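You operate a simulated robot arm through the tools that you are given. There is no shell and no other tool. Be economical: measure what you need, move in short steps, check, and stop when the job is done.

You are at the controls of a simulated robot arm. One attempt, no reset.

Task
Clamp the gold nut in the holder and grease its top.
Fine: round brush, grease from the tin, brush back in its spot. Set down upright: round brush. A coat counts when it lies all over at full strength: go over it till it gets no stronger.

The check looks at the end state, three seconds after you hand in, the way a careful person would. Anything else that was tipped, shoved, dropped, spilled or broken makes it a failure.

Robot
A 7-joint arm with a two-finger parallel gripper, fixed in place. Base frame: the origin is at the foot of the arm, x ahead of it, y to its left, z up; the work surface is at about z = 0. Readings come in mm, rad, newtons and seconds.
With the tool pointing down near the work surface it reaches from about 220 to 580 mm from the base axis. Its first joint turns from -1.152 to 1.152 rad. Payload 2.5 kg.
The TCP is the grasp point between the finger pads, 23 mm short of the fingertips. In the tool frame z runs along the fingers and y along their closing line. Largest opening 94 mm; finger width 38, thickness 10; the body of the gripper, 54 by 96 mm, starts 39 mm behind the TCP.
Orientation is that of the tool frame in the base frame, as a unit quaternion [x, y, z, w]. With the fingers straight down and closing along the base's y, the tool's x points along the base's -x, its y along +y and its z along -z.

Tools
- The arm moves only by the tool nudge_tool. Its argument "motion" is one flat list of numbers, 7 for each row, row after row: the finger opening in mm, from 0 to 94, then the shift along the tool's x, y, z in units of 20 mm (1.0 is 20 mm), then the turn, a rotation vector about the tool's x, y, z in units of 4 degrees (1.0 is 4 degrees). In form: [grip, dx, dy, dz, wx, wy, wz, grip, dx, dy, dz, wx, wy, wz, ...]. A call has 1 to 20 rows; each row shifts and turns the commanded pose from where the row before left it, along the tool's axes as they then stand. A call with a number of a shift or a turn outside -1 to 1 is refused whole. Rows are played at 5 a second. More than 50 mm and 0.15 rad between two rows, or a gripper value outside its range, and nothing of the call is played. A pose out of reach is approached as far as the arm can. The call stops where the force on the tool passes 40 N (or 10 N more than at its start, if that is more) or the arm is blocked; 0.2 s more then pass. The fingers move at their own pace (about 108 mm/s each) and stop on an object; they squeeze with about 31 N. The grip force told is the motor's: it shows also when the fingers shut on nothing. Time passes only in rows, and 0.2 s behind the last, so rows that do not move let the fingers close. The reply holds the time, the measured pose of the TCP, the force on the tool along the base axes, the opening and the grip force, in the units named above and with some noise, with the torque about the TCP (base axes, N m) and any sound that the robot's microphone picked up.
- Cameras (640 x 400 px; columns grow to the right, rows downward): "scene" is fixed at [121.1, -409.6, 551.2]; the picture's right is [0.77, -0.63, 0.00], its down [-0.37, -0.45, -0.81] and it looks along [0.51, 0.63, -0.58] (base axes); focal length 316 px, centre (320, 200). "wrist" rides on the gripper at [86, 16, -75] in the tool frame; the picture's right is [-0.18, 0.98, 0.00], its down [-0.58, -0.11, -0.81] and it looks along [-0.79, -0.15, 0.59] (tool axes); focal length 243 px, centre (320, 200). There is no depth. A picture from a camera that has moved, and an enlarged one, comes with that camera's place and axes in the base frame and with its lens. The place of the scene camera against the robot may be out by one fixed shift of up to 12 mm in any direction.
- snapshot(camera): a new picture of that camera. The clock stands still meanwhile.
- inspect(camera, box): a new picture of the part [left, top, right, bottom] of that camera's present view, enlarged. The clock stands still meanwhile.
- close_job(): hands the job in; it is judged then, once.

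Go step by step. Nothing tells you positions but the pictures and the camera data: compare them with the known pose of the tool, close in by small moves and look again before you grip or let go. The budget is 120 turns and 64 pictures, counting those below and the enlarged ones. Unless the task says otherwise, let go and move clear before handing in, and close with one line.

The tools are called after ">>>" as a command line: name --argument value ..., lists and objects as JSON in quotes. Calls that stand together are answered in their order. nudge_tool: Moves the arm, as the interface text tells. Its arguments: {"type":"object","properties":{"motion":{"type":"array"}},"required":["motion"]} The other tools are called the same way: snapshot (camera) takes a picture; inspect (camera, box) takes an enlarged picture of a part of a camera's view; close_job () hands the job in.

At the start:

```text
time: 0.0
position: [308.1, -84.6, 354.6]
ee_rot: [0.0, 1.0, 0.0, 0.001]
contact_force: [-0.7, 0.8, 0.1]
moment: [-0.02, -0.03, 0.0]
gripper_width: 94.1
finger_force: 0.1
```

scene: 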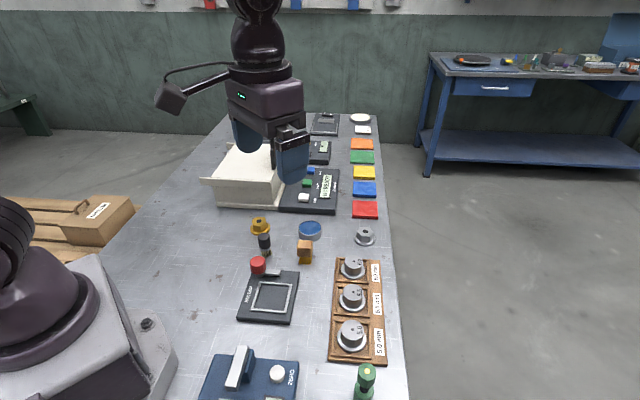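
wrist: 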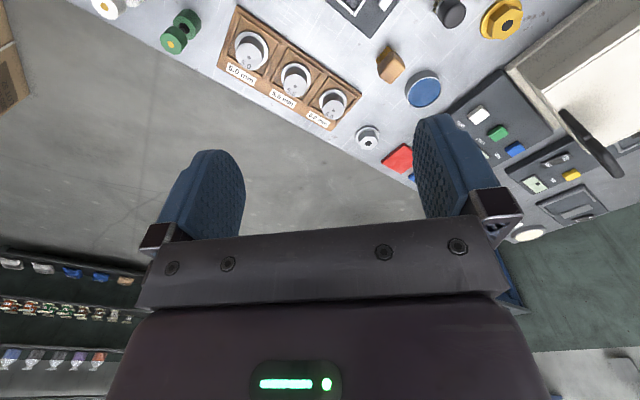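

I see a cluttered bench with a gold nut-like part, small items and several devices. I'll enlarge parts of the views to identify the holder, tin and brush.

>>> inspect --camera "scene" --box '[200, 200, 400, 325]'

>>> inspect --camera "scene" --box '[180, 300, 400, 400]'

>>> inspect --camera "scene" --box '[200, 100, 400, 225]'

>>> inspect --camera "wrist" --box '[340, 0, 640, 188]'

```text
3.20 times, centred on (300, 262) of scene
camera zoom: at [121.1, -409.6, 551.2], right [0.77, -0.63, 0.0], down [-0.37, -0.45, -0.81], along [0.51, 0.63, -0.58], focal length 1012 px, centre (384, 0)
```

zoom: 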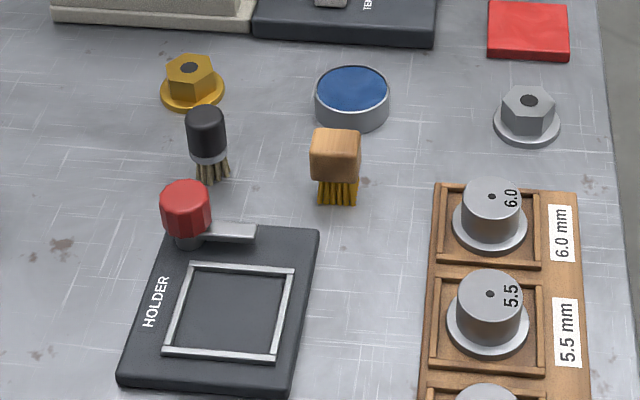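

```text
2.91 times, centred on (290, 350) of scene
camera zoom: at [121.1, -409.6, 551.2], right [0.77, -0.63, 0.0], down [-0.37, -0.45, -0.81], along [0.51, 0.63, -0.58], focal length 920 px, centre (407, -236)
```

zoom: 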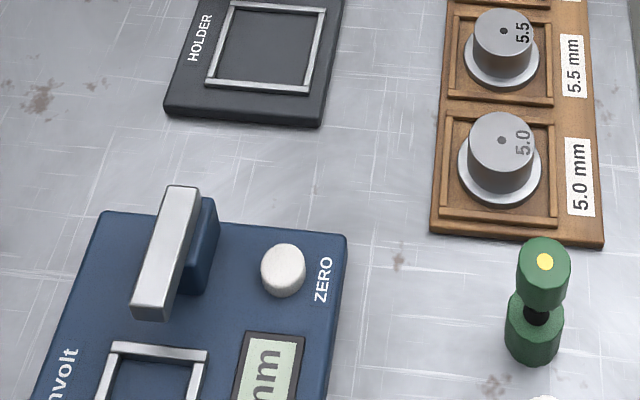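

```text
3.20 times, centred on (300, 162) of scene
camera zoom: at [121.1, -409.6, 551.2], right [0.77, -0.63, 0.0], down [-0.37, -0.45, -0.81], along [0.51, 0.63, -0.58], focal length 1012 px, centre (384, 320)
```

zoom: 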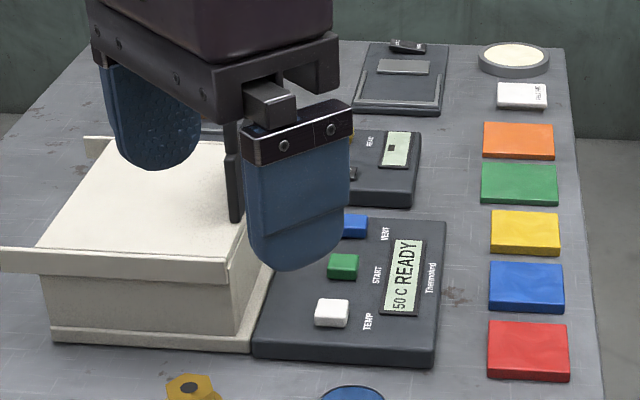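

```text
2.13 times, centred on (490, 94) of wrist
camera zoom: at [221.2, -68.0, 430.1], right [0.18, 0.98, 0.0], down [0.58, -0.11, 0.81], along [0.79, -0.15, -0.59], focal length 516 px, centre (-42, 426)
```

zoom: 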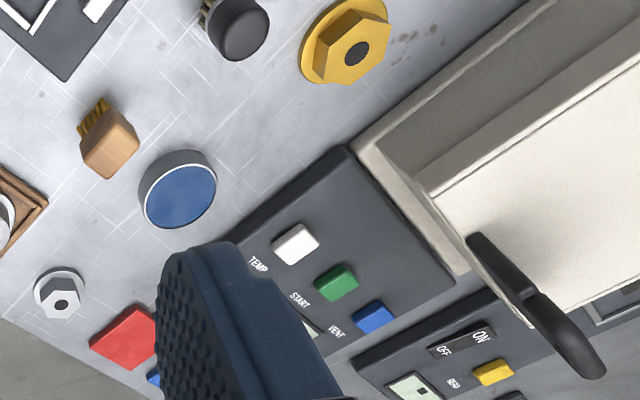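

The holder (black plate with a red knob and metal arm) is near (300, 0). The gold nut is near (397, 183), the black round brush near (362, 95) and the blue tin near (482, 77). I'll back off and look at the holder and tins from the wrist camera.

>>> nudge_tool --motion '[94, 0.7, 0.85, 0.5, 0, 0, 0, 94, 0.7, 0.85, 0.5, 0, 0, 0, 94, 0.7, 0.85, 0.5, 0, 0, 0, 94, 0.7, 0.85, 0.5, 0, 0, 0, 94, 0.7, 0.85, 0.5, 0, 0, 0]'

>>> snapshot --camera "wrist"

>>> inspect --camera "scene" --box '[300, 100, 400, 162]'

```text
time: 1.2
position: [239.4, 4.1, 304.4]
ee_rot: [0.001, 1.0, 0.001, 0.0]
contact_force: [0.1, 0.6, 0.3]
moment: [-0.01, 0.02, 0.01]
gripper_width: 94.3
finger_force: 0.1
```

```text
57 pictures are left
camera wrist: at [151.8, 20.5, 379.2], right [0.18, 0.98, 0.0], down [0.58, -0.11, 0.81], along [0.79, -0.15, -0.59], focal length 243 px, centre (320, 200)
```

wrist: 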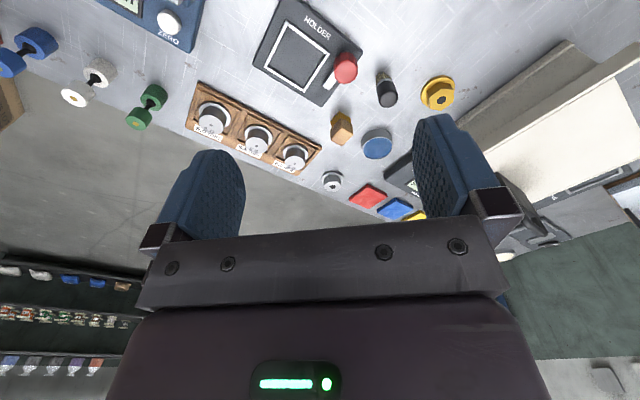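

```text
6.40 times, centred on (350, 131) of scene
camera zoom: at [121.1, -409.6, 551.2], right [0.77, -0.63, 0.0], down [-0.37, -0.45, -0.81], along [0.51, 0.63, -0.58], focal length 2023 px, centre (128, 642)
```

zoom: 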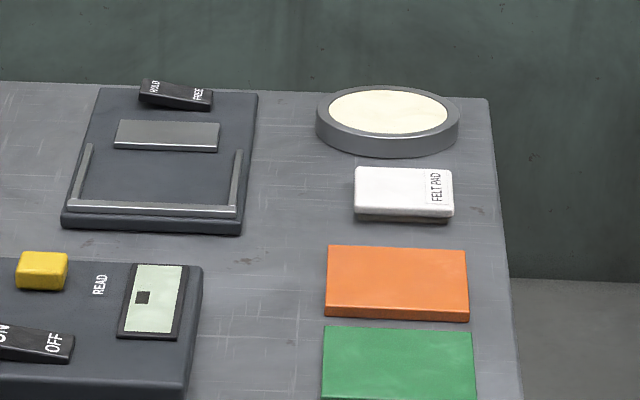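

Now I'll enlarge the holder, nut and tin areas in the wrist view.

>>> inspect --camera "wrist" --box '[240, 0, 400, 100]'

>>> inspect --camera "wrist" --box '[330, 60, 470, 165]'

```text
4.00 times, centred on (320, 50) of wrist
camera zoom: at [151.8, 20.5, 379.2], right [0.18, 0.98, 0.0], down [0.58, -0.11, 0.81], along [0.79, -0.15, -0.59], focal length 970 px, centre (320, 800)
```

zoom: 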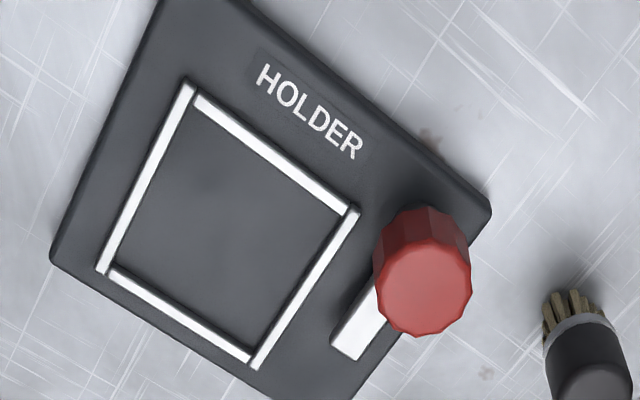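

```text
3.81 times, centred on (400, 112) of wrist
camera zoom: at [151.8, 20.5, 379.2], right [0.18, 0.98, 0.0], down [0.58, -0.11, 0.81], along [0.79, -0.15, -0.59], focal length 924 px, centre (15, 533)
```

zoom: 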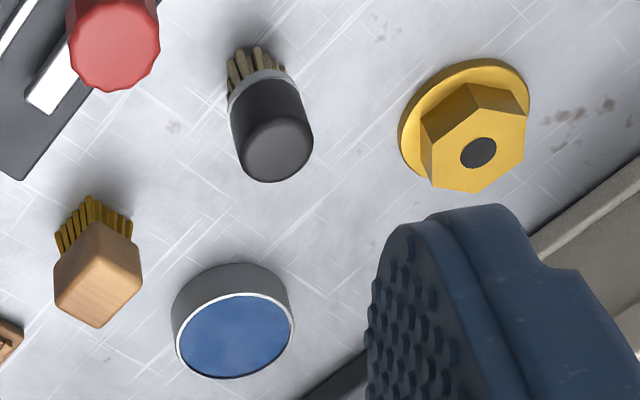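

The blue open tin holds the grease, and the holder's clamp is the red knob with the swing arm. The frame is a square rotated about 45° and centred near (303, -43). The nut is near (394, 167), so I'll move above it and look for the orientation of its hex.

>>> nudge_tool --motion '[94, -0.96, 0.97, 0.9, 0, 0, 0, 94, -0.96, 0.97, 0.9, 0, 0, 0, 94, -0.96, 0.97, 0.9, 0, 0, 0, 94, -0.96, 0.97, 0.9, 0, 0, 0, 94, -0.96, 0.97, 0.9, 0, 0, 0, 94, -0.96, 0.97, 0.9, 0, 0, 0, 94, -0.96, 0.97, 0.9, 0, 0, 0, 94, -0.96, 0.97, 0.9, 0, 0, 0]'

>>> snapshot --camera "wrist"

```text
time: 3.0
position: [392.4, 157.0, 161.0]
ee_rot: [0.0, 1.0, 0.0, 0.0]
contact_force: [0.7, 0.2, 0.4]
moment: [-0.03, 0.01, -0.01]
gripper_width: 94.0
finger_force: 0.0
```

```text
53 pictures are left
camera wrist: at [304.3, 174.4, 234.8], right [0.18, 0.98, 0.0], down [0.58, -0.11, 0.81], along [0.79, -0.15, -0.59], focal length 243 px, centre (320, 200)
```

wrist: 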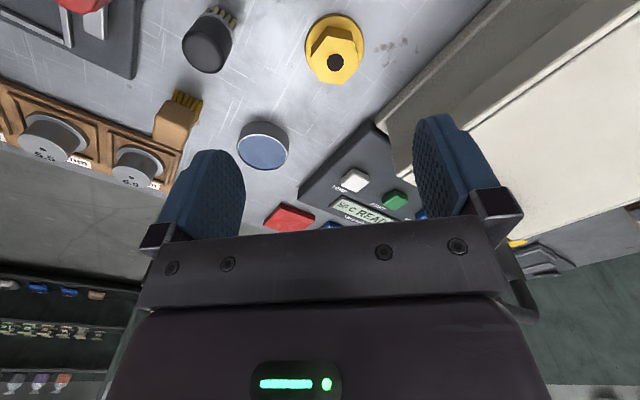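

>>> inspect --camera "wrist" --box '[288, 0, 384, 100]'

>>> inspect --camera "scene" --box '[220, 190, 330, 260]'

```text
4.00 times, centred on (336, 50) of wrist
camera zoom: at [304.3, 174.4, 234.8], right [0.18, 0.98, 0.0], down [0.58, -0.11, 0.81], along [0.79, -0.15, -0.59], focal length 970 px, centre (256, 800)
```

zoom: 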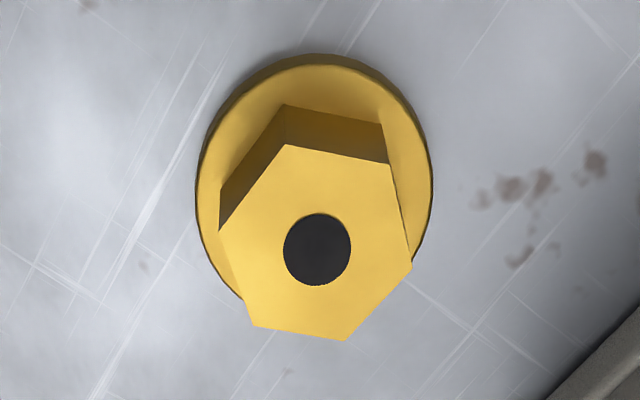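

```text
5.71 times, centred on (275, 225) of scene
camera zoom: at [121.0, -409.6, 551.2], right [0.77, -0.63, 0.0], down [-0.37, -0.45, -0.81], along [0.51, 0.63, -0.58], focal length 1806 px, centre (577, 57)
```

zoom: 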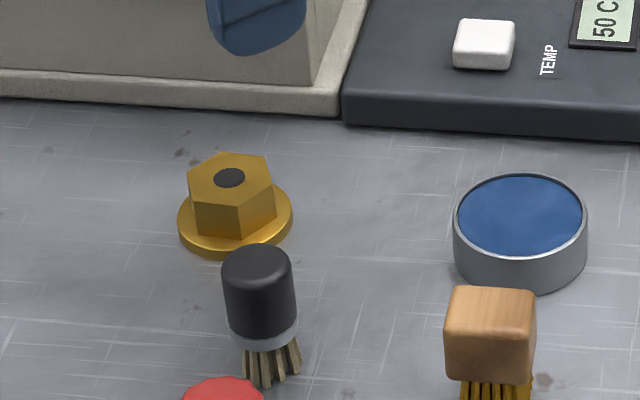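

The gold nut's centre is about (397, 169.5). It is about 28 mm high with a 50 mm flange, and its flats are turned roughly 10° from the closing line. I'll align above it and check.

>>> nudge_tool --motion '[94, -0.25, 0.62, 0.6, 0, 0, 0, 94, 0, 0, 0.9, 0, 0, -0.8, 94, 0, 0, 0.9, 0, 0, -0.8, 94, 0, 0, 0.9, 0, 0, -0.82, 94, 0, 0, 0.5, 0, 0, 0]'

>>> snapshot --camera "wrist"

>>> inspect --camera "scene" --box '[200, 160, 330, 260]'

```text
time: 4.2
position: [395.6, 169.4, 84.6]
ee_rot: [-0.085, 0.996, 0.001, 0.0]
contact_force: [0.1, -0.4, 0.6]
moment: [0.0, 0.01, -0.01]
gripper_width: 93.9
finger_force: 0.1
```

```text
50 pictures are left
camera wrist: at [306.9, 171.2, 159.1], right [0.01, 1.0, 0.0], down [0.59, -0.01, 0.81], along [0.81, -0.01, -0.59], focal length 243 px, centre (320, 200)
```

wrist: 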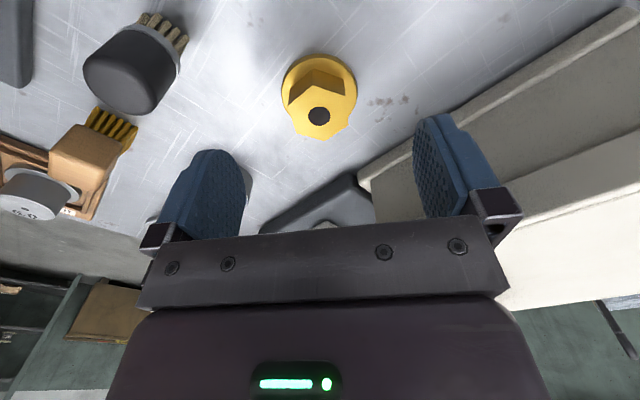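

```text
4.00 times, centred on (265, 210) of scene
camera zoom: at [121.1, -409.6, 551.2], right [0.77, -0.63, 0.0], down [-0.37, -0.45, -0.81], along [0.51, 0.63, -0.58], focal length 1264 px, centre (540, 160)
```

zoom: 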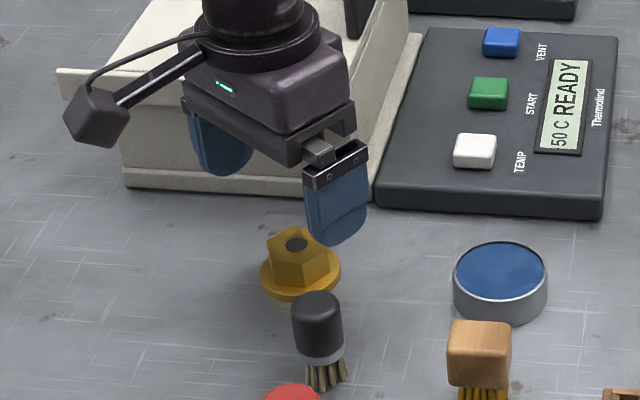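

The nut sits between the fingers as computed. I'll descend and grip the hex.

>>> nudge_tool --motion '[70, -0.1, 0, 0.6, 0, 0, 0, 70, 0, 0, 0.7, 0, 0, 0, 70, 0, 0, 0.7, 0, 0, 0, 70, 0, 0, 0.53, 0, 0, 0, 70, 0, 0, 0, 0, 0, 0]'

>>> nudge_tool --motion '[20, 0, 0, 0, 0, 0, 0, 20, 0, 0, 0, 0, 0, 0, 20, 0, 0, 0, 0, 0, 0, 20, 0, 0, 0, 0, 0, 0]'

```text
time: 5.4
position: [398.0, 167.3, 33.9]
ee_rot: [-0.084, 0.996, 0.0, -0.001]
contact_force: [0.5, 0.4, -0.5]
moment: [0.04, 0.0, 0.0]
gripper_width: 69.9
finger_force: 0.0
```

```text
time: 6.4
position: [398.3, 167.2, 34.8]
ee_rot: [-0.085, 0.996, 0.001, 0.0]
contact_force: [0.5, -0.1, 0.4]
moment: [0.0, 0.01, 0.0]
gripper_width: 40.2
finger_force: 31.2
```

Gripped at 40 mm, which is a bit wider than I estimated, so I'll check the grip.

>>> inspect --camera "wrist" --box '[200, 20, 440, 170]'

>>> inspect --camera "scene" --box '[210, 180, 330, 260]'

```text
2.67 times, centred on (320, 95) of wrist
camera zoom: at [309.6, 169.9, 108.6], right [0.02, 1.0, 0.0], down [0.59, -0.01, 0.81], along [0.81, -0.01, -0.59], focal length 647 px, centre (320, 480)
```

zoom: 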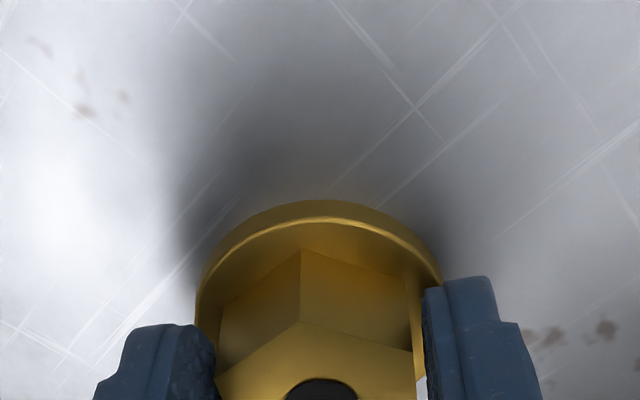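

```text
5.00 times, centred on (270, 220) of scene
camera zoom: at [121.1, -409.6, 551.2], right [0.77, -0.63, 0.0], down [-0.37, -0.45, -0.81], along [0.51, 0.63, -0.58], focal length 1581 px, centre (570, 100)
```

zoom: 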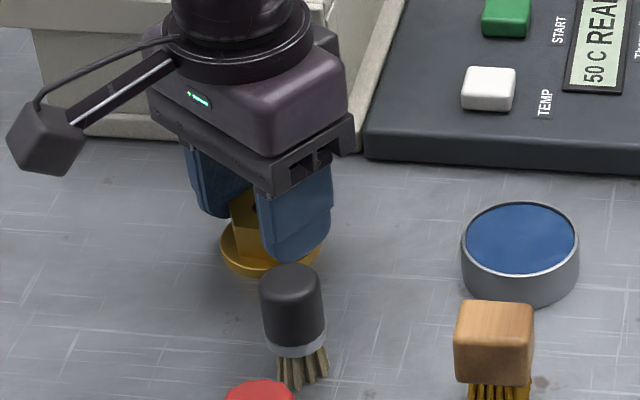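

The grip is on the flats, with the nut level. I'll lift it and move to a spot beside the holder to measure the frame.

>>> nudge_tool --motion '[20, 0, 0, -0.5, 0, 0, 0, 20, 0, 0, -0.95, 0, 0, 0, 20, 0, 0, -0.95, 0, 0, 0, 20, 0, 0, -0.95, 0, 0, 0, 20, 0, 0, -0.95, 0, 0, 0, 20, 0, 0, -0.95, 0, 0, 0, 20, 0, 0, -0.95, 0, 0, 0, 20, 0.91, -0.59, -0.5, 0, 0, 0, 20, 0.91, -0.59, 0, 0, 0, 0, 20, 0.91, -0.59, 0, 0, 0, 0, 20, 0.91, -0.59, 0, 0, 0, 0, 20, 0.91, -0.59, 0, 0, 0, 0, 20, 0.91, -0.59, 0, 0, 0, 0, 20, 0.91, -0.59, 0, 0, 0, 0, 20, 0.91, -0.59, 0, 0, 0, 0]'

>>> snapshot --camera "wrist"

```text
time: 9.6
position: [271.8, 51.1, 167.4]
ee_rot: [-0.084, 0.996, -0.001, 0.0]
contact_force: [-0.3, -0.4, -3.1]
moment: [0.0, 0.0, 0.0]
gripper_width: 40.0
finger_force: 31.0
```

```text
46 pictures are left
camera wrist: at [182.1, 53.1, 242.3], right [0.02, 1.0, 0.0], down [0.59, -0.01, 0.81], along [0.81, -0.01, -0.59], focal length 243 px, centre (320, 200)
```

wrist: 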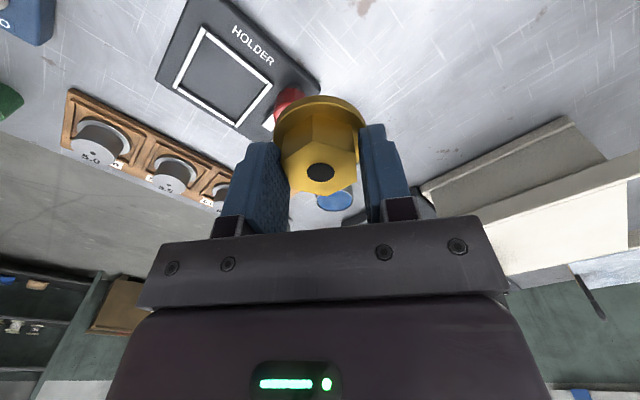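

>>> inspect --camera "wrist" --box '[150, 0, 342, 120]'

```text
3.33 times, centred on (246, 60) of wrist
camera zoom: at [182.1, 53.1, 242.3], right [0.02, 1.0, 0.0], down [0.59, -0.01, 0.81], along [0.81, -0.01, -0.59], focal length 809 px, centre (567, 667)
```

zoom: 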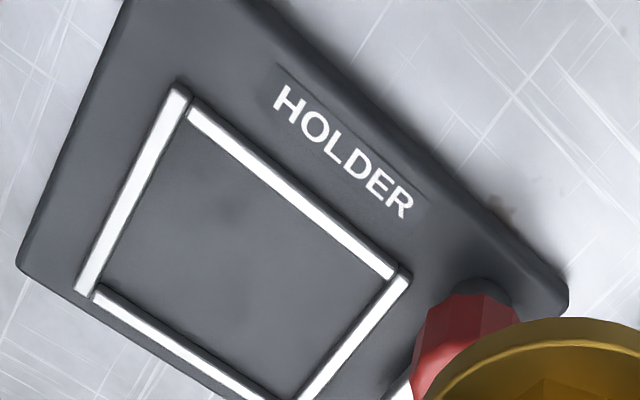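

The frame's inner centre is about (305, -44), with inner sides of about 59 mm. I'll carry the nut over it and descend to about 15 mm above seating, then check.

>>> nudge_tool --motion '[20, -0.141, -0.826, 0, 0, 0, 0, 20, -0.141, -0.826, 0, 0, 0, 0, 20, -0.141, -0.826, 0, 0, 0, 0, 20, -0.141, -0.826, 0, 0, 0, 0, 20, -0.141, -0.826, 0, 0, 0, 0, 20, -0.141, -0.826, 0, 0, 0, 0, 20, 0, 0, 0.85, 0, 0, 0, 20, 0, 0, 0.85, 0, 0, 0, 20, 0, 0, 0.85, 0, 0, 0, 20, 0, 0, 0.85, 0, 0, 0, 20, 0, 0, 0.85, 0, 0, 0, 20, 0, 0, 0.85, 0, 0, 0, 20, 0, 0, 0, 0, 0, 0]'

>>> inspect --camera "wrist" --box '[200, 0, 440, 150]'

>>> inspect --camera "scene" --box '[200, 230, 330, 330]'

```text
time: 12.4
position: [304.4, -42.1, 67.2]
ee_rot: [-0.084, 0.996, 0.001, 0.0]
contact_force: [0.0, -0.9, -2.3]
moment: [0.03, -0.01, 0.02]
gripper_width: 40.0
finger_force: 30.6
```

```text
2.67 times, centred on (320, 75) of wrist
camera zoom: at [216.1, -41.1, 141.3], right [0.02, 1.0, 0.0], down [0.59, -0.01, 0.81], along [0.81, -0.01, -0.59], focal length 647 px, centre (320, 533)
```

zoom: 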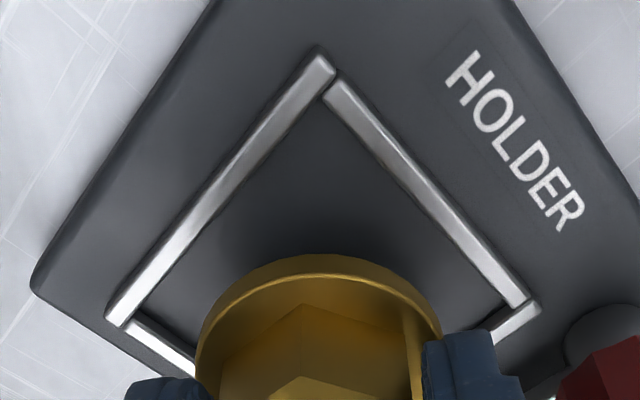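

```text
4.00 times, centred on (265, 280) of scene
camera zoom: at [121.1, -409.6, 551.2], right [0.77, -0.63, 0.0], down [-0.37, -0.45, -0.81], along [0.51, 0.63, -0.58], focal length 1264 px, centre (540, -120)
```

zoom: 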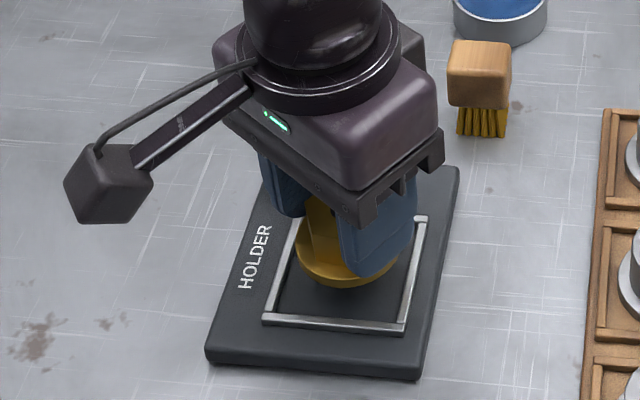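

The frame centre seen from close is (305, -40), so I'll shift about 2 mm and lower gently.

>>> nudge_tool --motion '[20, -0.055, 0.087, 0, 0, 0, 0, 20, 0, 0, 0.4, 0, 0, 0, 20, 0, 0, 0.4, 0, 0, 0, 20, 0, 0, 0.1, 0, 0, 0, 20, 0, 0, 0, 0, 0, 0]'

>>> nudge_tool --motion '[20, 0, 0, 0.05, 0, 0, 0, 20, 0, 0, 0.05, 0, 0, 0, 20, 0, 0, 0, 0, 0, 0]'

```text
time: 13.6
position: [303.8, -43.0, 48.9]
ee_rot: [-0.085, 0.996, 0.0, 0.0]
contact_force: [0.2, 0.9, -3.3]
moment: [-0.01, 0.02, 0.01]
gripper_width: 40.0
finger_force: 30.5
```

```text
time: 14.4
position: [306.6, -43.2, 45.7]
ee_rot: [-0.083, 0.997, 0.0, -0.001]
contact_force: [-2.3, -0.9, 2.8]
moment: [0.02, -0.06, -0.01]
gripper_width: 40.1
finger_force: 31.5
```

>>> nudge_tool --motion '[20, 0, 0, 0.05, 0, 0, 0, 20, 0, 0, 0.05, 0, 0, 0, 20, 0, 0, 0, 0, 0, 0]'

>>> inspect --camera "wrist" --box '[200, 0, 440, 150]'

>>> inspect --camera "scene" --box '[240, 260, 320, 325]'

```text
time: 15.2
position: [305.0, -42.5, 46.1]
ee_rot: [-0.085, 0.996, 0.001, 0.001]
contact_force: [-4.2, 0.5, 22.1]
moment: [0.03, 0.08, 0.09]
gripper_width: 40.1
finger_force: 31.1
```

```text
2.67 times, centred on (320, 75) of wrist
camera zoom: at [217.5, -40.7, 120.0], right [0.02, 1.0, 0.0], down [0.59, -0.01, 0.81], along [0.81, -0.01, -0.59], focal length 647 px, centre (320, 533)
```

zoom: 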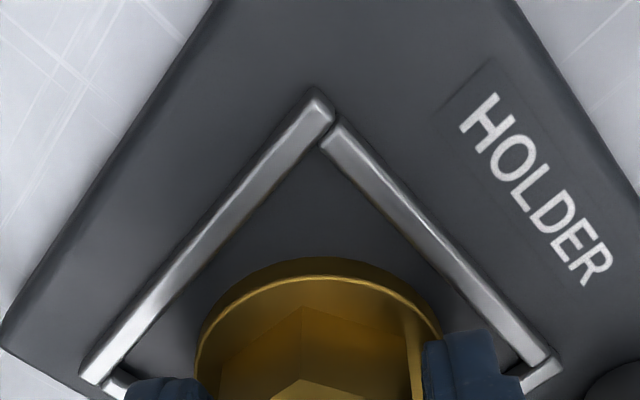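

```text
6.15 times, centred on (280, 292) of scene
camera zoom: at [121.0, -409.6, 551.3], right [0.77, -0.63, 0.0], down [-0.37, -0.45, -0.81], along [0.51, 0.63, -0.58], focal length 1945 px, centre (566, -369)
```

zoom: 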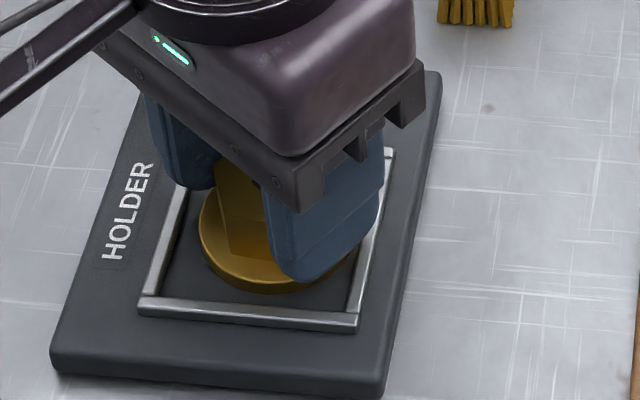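

The nut is sitting on the holder floor inside the frame. I'll release it with a small opening and rise.

>>> nudge_tool --motion '[20, 0, 0, -0.08, 0, 0, 0, 52, 0, 0, 0, 0, 0, 0, 52, 0, 0, 0, 0, 0, 0, 52, 0, 0, 0, 0, 0, 0, 52, 0, 0, -0.5, 0, 0, 0, 52, 0, 0, -0.9, 0, 0, 0, 52, 0, 0, -0.95, 0, 0, 0, 52, 0, 0, -0.95, 0, 0, 0, 52, 0.7, 0, -0.95, 0, 0, 0, 52, 0.9, 0, -0.95, 0, 0, 0]'

>>> inspect --camera "wrist" --box '[220, 0, 460, 150]'

>>> inspect --camera "scene" --box '[230, 245, 326, 325]'

```text
time: 17.4
position: [270.7, -47.6, 151.8]
ee_rot: [-0.084, 0.996, 0.0, 0.0]
contact_force: [-0.2, 0.6, 0.0]
moment: [-0.01, 0.02, -0.03]
gripper_width: 52.1
finger_force: 0.0
```

```text
2.67 times, centred on (340, 75) of wrist
camera zoom: at [184.0, -46.7, 225.9], right [0.02, 1.0, 0.0], down [0.59, -0.01, 0.81], along [0.81, -0.01, -0.59], focal length 647 px, centre (267, 533)
```

zoom: 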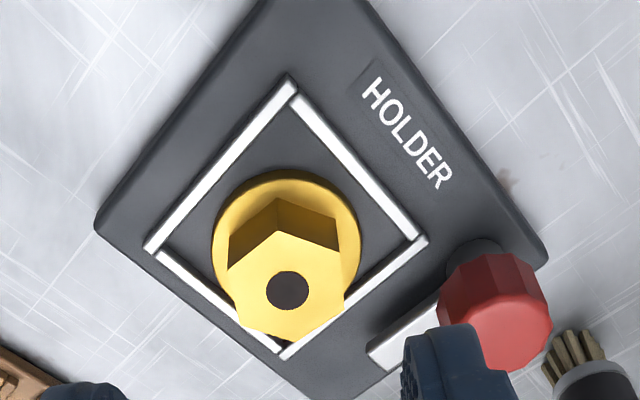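

```text
5.00 times, centred on (278, 285) of scene
camera zoom: at [121.1, -409.6, 551.2], right [0.77, -0.63, 0.0], down [-0.37, -0.45, -0.81], along [0.51, 0.63, -0.58], focal length 1581 px, centre (530, -225)
```

zoom: 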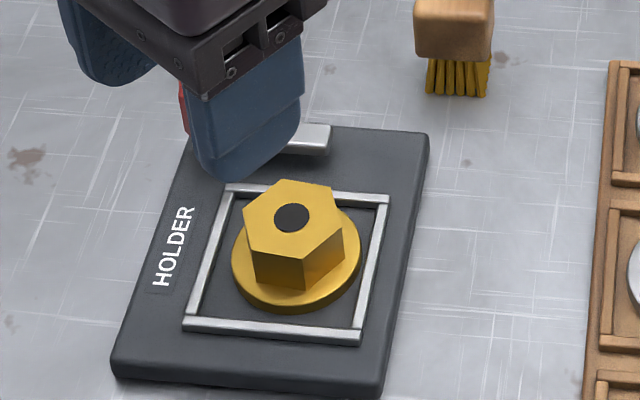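

The nut is seated. The knob is at about (312, 25) with its top near z 53, and the arm points away from the nut. I'll move over the knob and look.

>>> nudge_tool --motion '[52, -0.66, 0.81, 0, 0, 0, 0, 52, -0.66, 0.81, 0.4, 0, 0, 0, 52, -0.66, 0.81, 0.6, 0, 0, 0, 52, -0.66, 0.81, 0.6, 0, 0, 0, 52, 0, 0, 0.3, 0, 0, 0, 52, 0, 0, 0, 0, 0, 0]'

>>> inspect --camera "wrist" --box '[200, 0, 440, 150]'

>>> inspect --camera "scene" --box '[230, 225, 326, 305]'

```text
time: 18.8
position: [313.4, 25.7, 111.2]
ee_rot: [-0.084, 0.996, 0.0, 0.001]
contact_force: [-0.9, -1.2, 0.1]
moment: [0.0, -0.02, 0.01]
gripper_width: 52.2
finger_force: 0.0
```

```text
2.67 times, centred on (320, 75) of wrist
camera zoom: at [224.3, 26.7, 186.6], right [0.02, 1.0, 0.0], down [0.59, -0.01, 0.81], along [0.81, -0.01, -0.59], focal length 647 px, centre (320, 533)
```

zoom: 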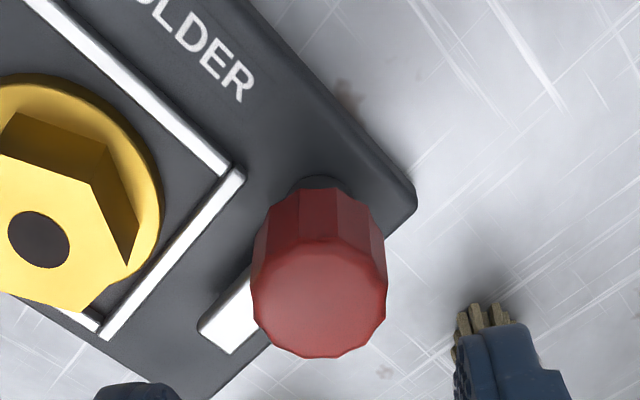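

```text
5.00 times, centred on (278, 265) of scene
camera zoom: at [121.1, -409.6, 551.2], right [0.77, -0.63, 0.0], down [-0.37, -0.45, -0.81], along [0.51, 0.63, -0.58], focal length 1581 px, centre (530, -125)
```

zoom: 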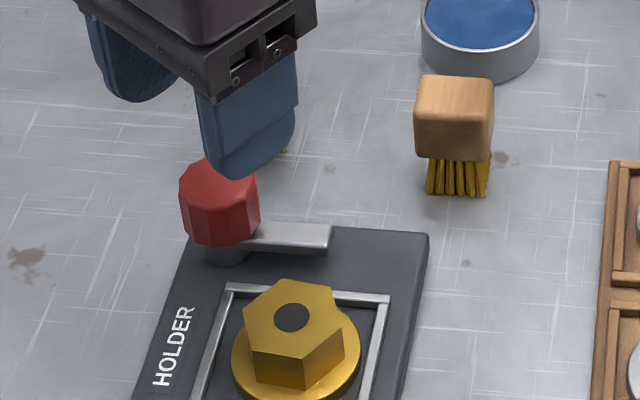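

The knob axis is at about (313.4, 24.8) and its red body spans z 35–54. I'll pre-turn the wrist counter-clockwise, descend and grip it above the arm.

>>> nudge_tool --motion '[52, 0, -0.04, 0, 0, 0, -0.97, 52, 0, 0, 0, 0, 0, -0.97, 52, 0, 0, 0, 0, 0, -0.97, 52, 0, 0, 0, 0, 0, -0.97, 52, 0, 0, 0, 0, 0, -0.97, 52, 0, 0, 0, 0, 0, -0.97, 52, 0, 0, 0, 0, 0, -0.97, 52, 0, 0, 0, 0, 0, -0.97, 52, 0, 0, 0, 0, 0, -0.97, 50, 0, 0, 0.6, 0, 0, 0, 50, 0, 0, 0.7, 0, 0, 0, 50, 0, 0, 0.7, 0, 0, 0, 50, 0, 0, 0.65, 0, 0, 0, 50, 0, 0, 0, 0, 0, 0]'

>>> inspect --camera "scene" --box '[230, 225, 326, 305]'

>>> snapshot --camera "wrist"

```text
time: 21.8
position: [316.5, 22.9, 58.8]
ee_rot: [-0.379, 0.925, 0.0, -0.001]
contact_force: [0.9, -0.4, -0.3]
moment: [0.02, 0.0, -0.01]
gripper_width: 50.3
finger_force: 0.1
```

```text
5.00 times, centred on (278, 265) of scene
camera zoom: at [121.1, -409.6, 551.2], right [0.77, -0.63, 0.0], down [-0.37, -0.45, -0.81], along [0.51, 0.63, -0.58], focal length 1581 px, centre (530, -125)
```

zoom: 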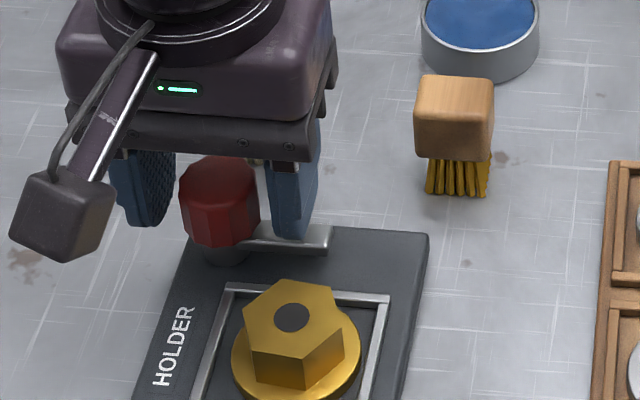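

```text
35 pictures are left
camera wrist: at [242.5, -25.8, 132.9], right [-0.56, 0.83, 0.0], down [0.49, 0.33, 0.81], along [0.67, 0.45, -0.59], focal length 243 px, centre (320, 200)
```

wrist: 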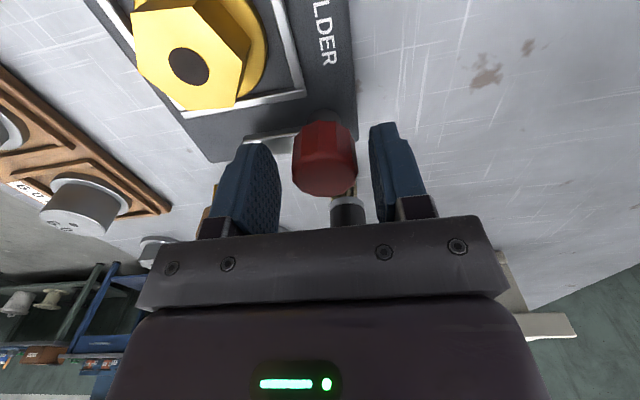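

Fingers straddle the knob. I'll close on it and make the first clockwise turn.

>>> nudge_tool --motion '[50, 0, 0.06, 0, 0, 0, 0, 15, 0, 0, 0, 0, 0, 0, 15, 0, 0, 0, 0, 0, 0, 15, 0, 0, 0, 0, 0, 0]'

>>> nudge_tool --motion '[15, 0, 0, 0, 0, 0, 0.9, 15, 0, 0, 0, 0, 0, 0.9, 15, 0, 0, 0, 0, 0, 0.9, 15, 0, 0, 0, 0, 0, 0.9]'

```text
time: 22.8
position: [314.8, 25.1, 59.3]
ee_rot: [-0.379, 0.925, 0.0, -0.001]
contact_force: [2.3, -0.6, -4.9]
moment: [-0.08, -0.02, -0.02]
gripper_width: 31.0
finger_force: 45.2
```

```text
time: 23.8
position: [314.5, 25.1, 60.6]
ee_rot: [-0.26, 0.966, -0.001, 0.001]
contact_force: [12.4, -2.2, -25.3]
moment: [0.24, -0.75, 0.01]
gripper_width: 31.6
finger_force: 45.6
```

Turning builds a downward pull of 25 N, which suggests the clamp lowers as it turns. I'll look before going on.

>>> inspect --camera "scene" --box '[230, 225, 326, 305]'

```text
5.00 times, centred on (278, 265) of scene
camera zoom: at [121.1, -409.6, 551.2], right [0.77, -0.63, 0.0], down [-0.37, -0.45, -0.81], along [0.51, 0.63, -0.59], focal length 1581 px, centre (530, -125)
```

zoom: 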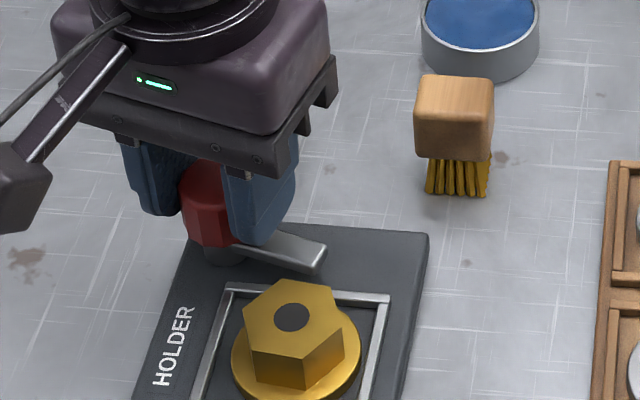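

The arm is swinging toward the nut. I'll ease down slightly and continue in small turns.

>>> nudge_tool --motion '[15, 0, 0, 0.06, 0, 0, 0, 15, 0, 0, 0, 0, 0, 0]'

>>> nudge_tool --motion '[15, 0, 0, 0, 0, 0, 0.9, 15, 0, 0, 0, 0, 0, 0.9, 15, 0, 0, 0, 0, 0, 0.9]'

```text
time: 24.4
position: [314.3, 23.7, 59.3]
ee_rot: [-0.261, 0.965, -0.001, 0.001]
contact_force: [10.3, -0.8, -1.7]
moment: [-0.05, -0.13, 0.0]
gripper_width: 31.3
finger_force: 44.7
```

```text
time: 25.2
position: [313.9, 25.0, 59.4]
ee_rot: [-0.167, 0.986, -0.001, 0.002]
contact_force: [9.8, -11.0, 28.3]
moment: [-0.43, 0.22, 0.01]
gripper_width: 31.4
finger_force: 45.0
```

>>> nudge_tool --motion '[15, -0.02, 0.03, -0.06, 0, 0, 0, 15, 0, 0, 0, 0, 0, 0]'

>>> nudge_tool --motion '[15, 0, 0, 0, 0, 0, 0.9, 15, 0, 0, 0, 0, 0, 0.9, 15, 0, 0, 0, 0, 0, 0.9]'

>>> inspect --camera "scene" --box '[230, 225, 326, 305]'

```text
time: 25.8
position: [315.3, 25.4, 59.4]
ee_rot: [-0.168, 0.986, -0.001, 0.002]
contact_force: [14.2, -18.3, 4.3]
moment: [-0.02, -1.42, 0.0]
gripper_width: 31.4
finger_force: 44.9
```

```text
time: 26.6
position: [314.1, 25.2, 58.4]
ee_rot: [-0.075, 0.997, 0.0, 0.001]
contact_force: [16.2, -19.2, -22.5]
moment: [-0.2, -1.0, 0.03]
gripper_width: 30.9
finger_force: 45.3
```

```text
5.00 times, centred on (278, 265) of scene
camera zoom: at [121.1, -409.6, 551.2], right [0.77, -0.63, 0.0], down [-0.37, -0.45, -0.81], along [0.51, 0.63, -0.59], focal length 1581 px, centre (530, -125)
```

zoom: 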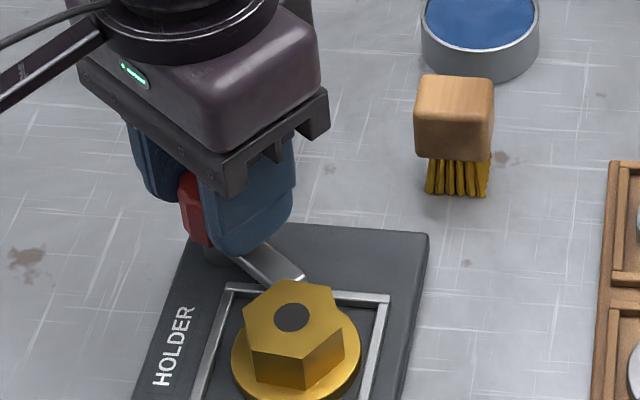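

The arm is now over the rail, about to reach the flange. I'll recentre to relieve the side force and keep turning.

>>> nudge_tool --motion '[15, -0.04, -0.065, 0.05, 0, 0, 0, 15, 0, 0, 0, 0, 0, 0]'

>>> nudge_tool --motion '[15, 0, 0, 0, 0, 0, 0.8, 15, 0, 0, 0, 0, 0, 0.8, 15, 0, 0, 0, 0, 0, 0]'

>>> inspect --camera "scene" --box '[230, 225, 326, 305]'

```text
time: 27.2
position: [315.2, 25.6, 60.0]
ee_rot: [-0.075, 0.997, 0.0, -0.001]
contact_force: [-5.9, -14.7, 20.6]
moment: [-0.31, -0.87, 0.0]
gripper_width: 31.5
finger_force: 45.1
```

```text
time: 28.0
position: [314.2, 25.9, 58.8]
ee_rot: [-0.019, 1.0, 0.001, 0.0]
contact_force: [-6.3, -11.9, 24.1]
moment: [-0.4, -0.02, 0.2]
gripper_width: 31.5
finger_force: 45.1
```

```text
5.00 times, centred on (278, 265) of scene
camera zoom: at [121.0, -409.6, 551.3], right [0.77, -0.63, 0.0], down [-0.37, -0.45, -0.81], along [0.51, 0.63, -0.58], focal length 1581 px, centre (530, -125)
```

zoom: 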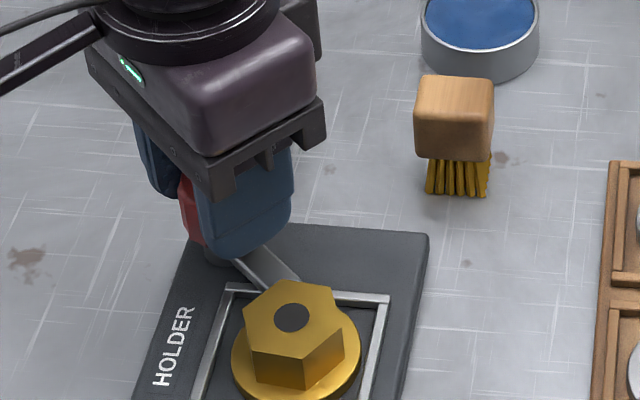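

A torque of 0.2 Nm has appeared, so the arm is meeting the nut. I'll turn a little more and watch the torque.

>>> nudge_tool --motion '[15, 0, -0.02, -0.04, 0, 0, 0.5, 15, 0, 0, 0, 0, 0, 0.5, 15, 0, 0, 0, 0, 0, 0]'

>>> inspect --camera "wrist" --box '[80, 0, 400, 200]'

```text
time: 28.8
position: [314.9, 24.0, 58.4]
ee_rot: [0.015, 1.0, 0.0, 0.001]
contact_force: [9.8, -5.8, -17.9]
moment: [-0.23, -0.15, 0.17]
gripper_width: 31.1
finger_force: 44.6
```

```text
2.00 times, centred on (240, 100) of wrist
camera zoom: at [228.8, 43.9, 132.6], right [0.22, 0.98, 0.0], down [0.58, -0.13, 0.81], along [0.79, -0.17, -0.59], focal length 485 px, centre (480, 400)
```

zoom: 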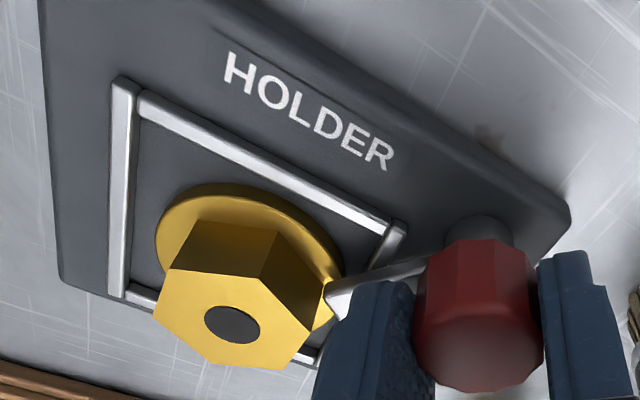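

>>> nudge_tool --motion '[15, 0, 0, 0.04, 0, 0, 0.6, 15, 0, 0, 0, 0, 0, 0.6, 15, 0, 0, 0, 0, 0, 0.6, 15, 0, 0, 0, 0, 0, 0]'

>>> inspect --camera "wrist" --box '[80, 0, 400, 200]'

```text
time: 29.8
position: [313.5, 25.3, 58.8]
ee_rot: [0.079, 0.997, 0.001, -0.001]
contact_force: [-4.8, -2.5, 23.6]
moment: [-0.18, -0.02, 0.61]
gripper_width: 31.0
finger_force: 45.0
```

```text
2.00 times, centred on (240, 100) of wrist
camera zoom: at [231.0, 54.5, 133.0], right [0.33, 0.94, 0.0], down [0.56, -0.2, 0.81], along [0.76, -0.27, -0.59], focal length 485 px, centre (480, 400)
```

zoom: 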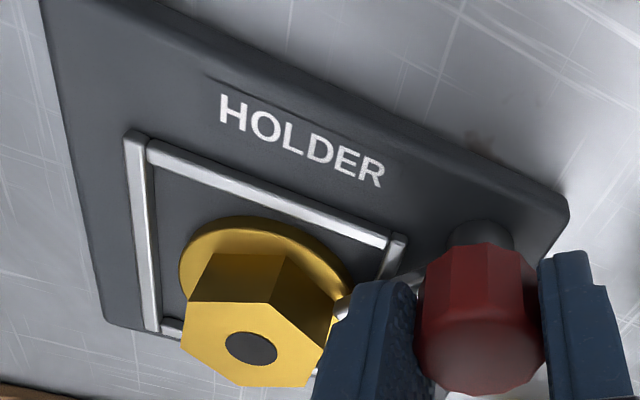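

>>> inspect --camera "scene" --box '[230, 245, 310, 310]'

```text
6.15 times, centred on (270, 278) of scene
camera zoom: at [121.0, -409.6, 551.3], right [0.77, -0.63, 0.0], down [-0.37, -0.45, -0.81], along [0.51, 0.63, -0.58], focal length 1945 px, centre (628, -277)
```

zoom: 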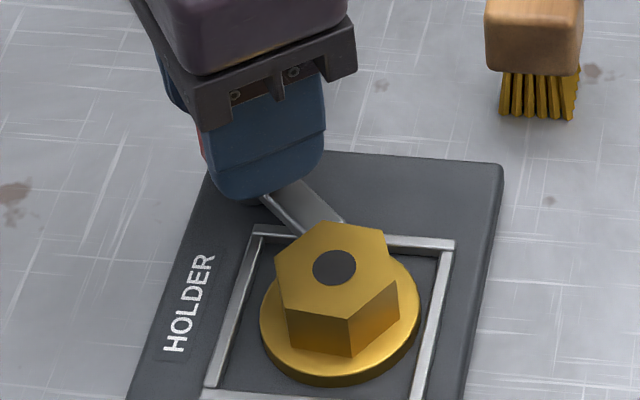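

The nut hasn't moved, and the arm has come to a firm stop over its flange with torque up to 0.6 Nm. I'll release the knob, rise and check that it stays.

>>> nudge_tool --motion '[50, 0, 0, 0, 0, 0, 0, 50, 0, 0, 0, 0, 0, 0, 50, 0, 0, -0.6, 0, 0, 0, 50, 0, 0, -0.9, 0, 0, 0, 50, 0, 0, -0.9, 0, 0, 0, 50, 0, 0, -0.9, 0, 0, 0, 50, 0.5, -0.5, -0.9, 0, 0, -0.9, 50, 0.5, -0.5, -0.5, 0, 0, -0.9, 50, 0.5, -0.5, 0, 0, 0, -0.9]'

>>> inspect --camera "wrist" --box '[200, 0, 440, 150]'

>>> inspect --camera "scene" --box '[230, 245, 310, 310]'

```text
time: 31.8
position: [282.4, -2.3, 153.0]
ee_rot: [-0.015, 1.0, 0.0, 0.0]
contact_force: [0.1, -0.2, -0.3]
moment: [-0.01, 0.01, -0.01]
gripper_width: 50.2
finger_force: 0.1
```

```text
2.67 times, centred on (320, 75) of wrist
camera zoom: at [194.1, 11.8, 226.9], right [0.15, 0.99, 0.0], down [0.58, -0.09, 0.81], along [0.8, -0.12, -0.59], focal length 647 px, centre (320, 533)
```

zoom: 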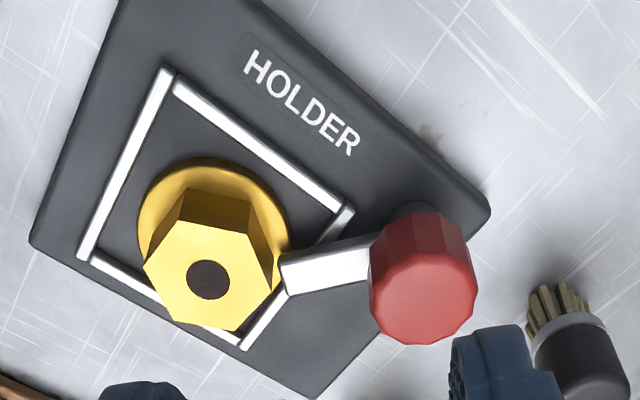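

```text
6.15 times, centred on (270, 278) of scene
camera zoom: at [121.1, -409.6, 551.2], right [0.77, -0.63, 0.0], down [-0.37, -0.45, -0.81], along [0.51, 0.63, -0.58], focal length 1945 px, centre (628, -277)
```

zoom: 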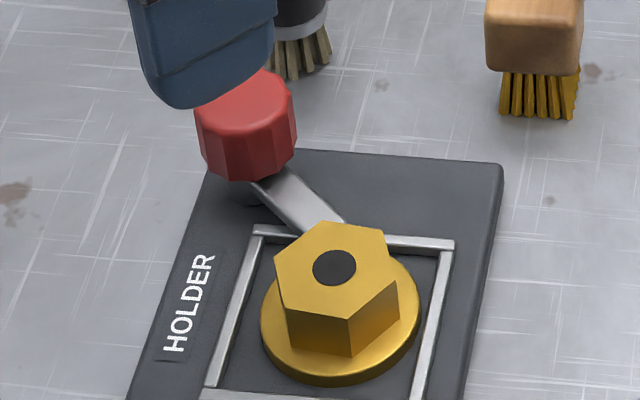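

The clamp holds, with the arm over the flange pointing at the nut's centre. Next is the round black brush near (356, 80).

>>> nudge_tool --motion '[60, -0.76, 0.8, 0, 0, 0, 0, 60, -0.76, 0.8, 0, 0, 0, 0, 60, -0.76, 0.8, 0.1, 0, 0, 0, 60, -0.76, 0.8, 0.5, 0, 0, 0, 60, -0.76, 0.8, 0.5, 0, 0, 0, 60, 0, 0, 0, 0, 0, 0]'

>>> inspect --camera "wrist" --box '[200, 0, 440, 150]'

```text
time: 33.2
position: [356.9, 82.1, 130.7]
ee_rot: [-0.015, 1.0, 0.001, 0.0]
contact_force: [0.1, 0.7, -1.2]
moment: [-0.03, 0.02, 0.0]
gripper_width: 59.7
finger_force: 0.1
```

```text
2.67 times, centred on (320, 75) of wrist
camera zoom: at [269.8, 94.6, 204.1], right [0.15, 0.99, 0.0], down [0.58, -0.09, 0.81], along [0.8, -0.12, -0.59], focal length 647 px, centre (320, 533)
```

zoom: 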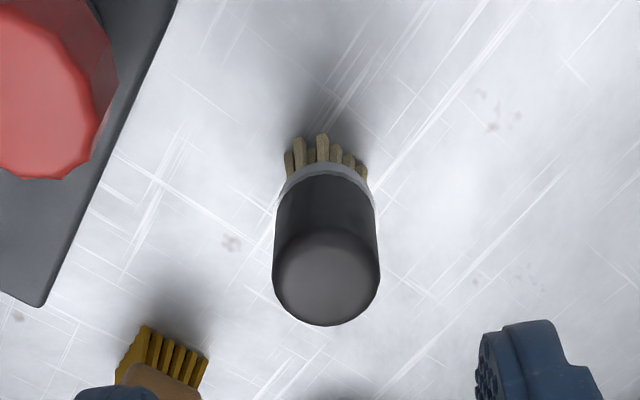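

The brush axis is at about (361, 82) with its top near z 60. I'll descend to z 53 and grip the handle.

>>> nudge_tool --motion '[60, -0.2, 0, 0.6, 0, 0, 0, 60, 0, 0, 0.9, 0, 0, 0, 60, 0, 0, 0.9, 0, 0, 0, 60, 0, 0, 0.9, 0, 0, 0, 60, 0, 0, 0.58, 0, 0, 0, 60, 0, 0, 0, 0, 0, 0]'

>>> snapshot --camera "wrist"

```text
time: 34.6
position: [361.1, 80.0, 54.9]
ee_rot: [-0.015, 1.0, 0.0, 0.0]
contact_force: [0.7, 0.0, 0.5]
moment: [0.01, 0.03, -0.03]
gripper_width: 60.0
finger_force: 0.0
```

```text
25 pictures are left
camera wrist: at [272.8, 93.7, 127.7], right [0.15, 0.99, 0.0], down [0.58, -0.09, 0.81], along [0.8, -0.12, -0.59], focal length 243 px, centre (320, 200)
```

wrist: 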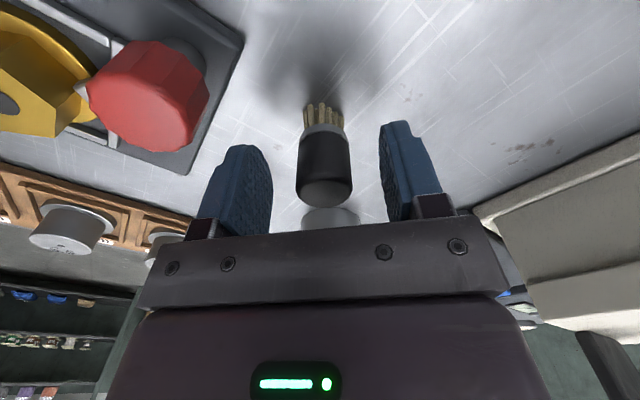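

The brush is centred, so I'll close on it.

>>> nudge_tool --motion '[12, 0, 0, 0, 0, 0, 0, 12, 0, 0, 0, 0, 0, 0, 12, 0, 0, 0, 0, 0, 0, 12, 0, 0, 0, 0, 0, 0]'

>>> nudge_tool --motion '[12, 0, 0, -0.5, 0, 0, 0, 12, 0, 0, -0.9, 0, 0, 0, 12, 0, 0, -0.9, 0, 0, 0, 12, 0, 0, -0.9, 0, 0, 0, 12, 0, 0, 0, 0, 0, 0]'

>>> snapshot --camera "wrist"

```text
time: 35.6
position: [361.0, 80.6, 53.5]
ee_rot: [-0.015, 1.0, 0.001, 0.0]
contact_force: [0.0, -0.4, 0.2]
moment: [-0.01, 0.01, -0.01]
gripper_width: 26.5
finger_force: 31.0
```

```text
time: 36.8
position: [359.4, 78.5, 118.1]
ee_rot: [-0.015, 1.0, 0.0, 0.0]
contact_force: [0.2, -0.4, -1.2]
moment: [0.0, -0.01, 0.01]
gripper_width: 26.9
finger_force: 30.8
```

```text
24 pictures are left
camera wrist: at [272.3, 93.1, 192.0], right [0.15, 0.99, 0.0], down [0.58, -0.09, 0.81], along [0.8, -0.12, -0.59], focal length 243 px, centre (320, 200)
```

wrist: 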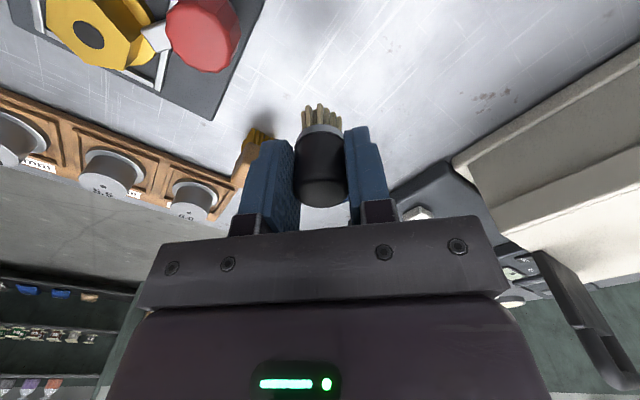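

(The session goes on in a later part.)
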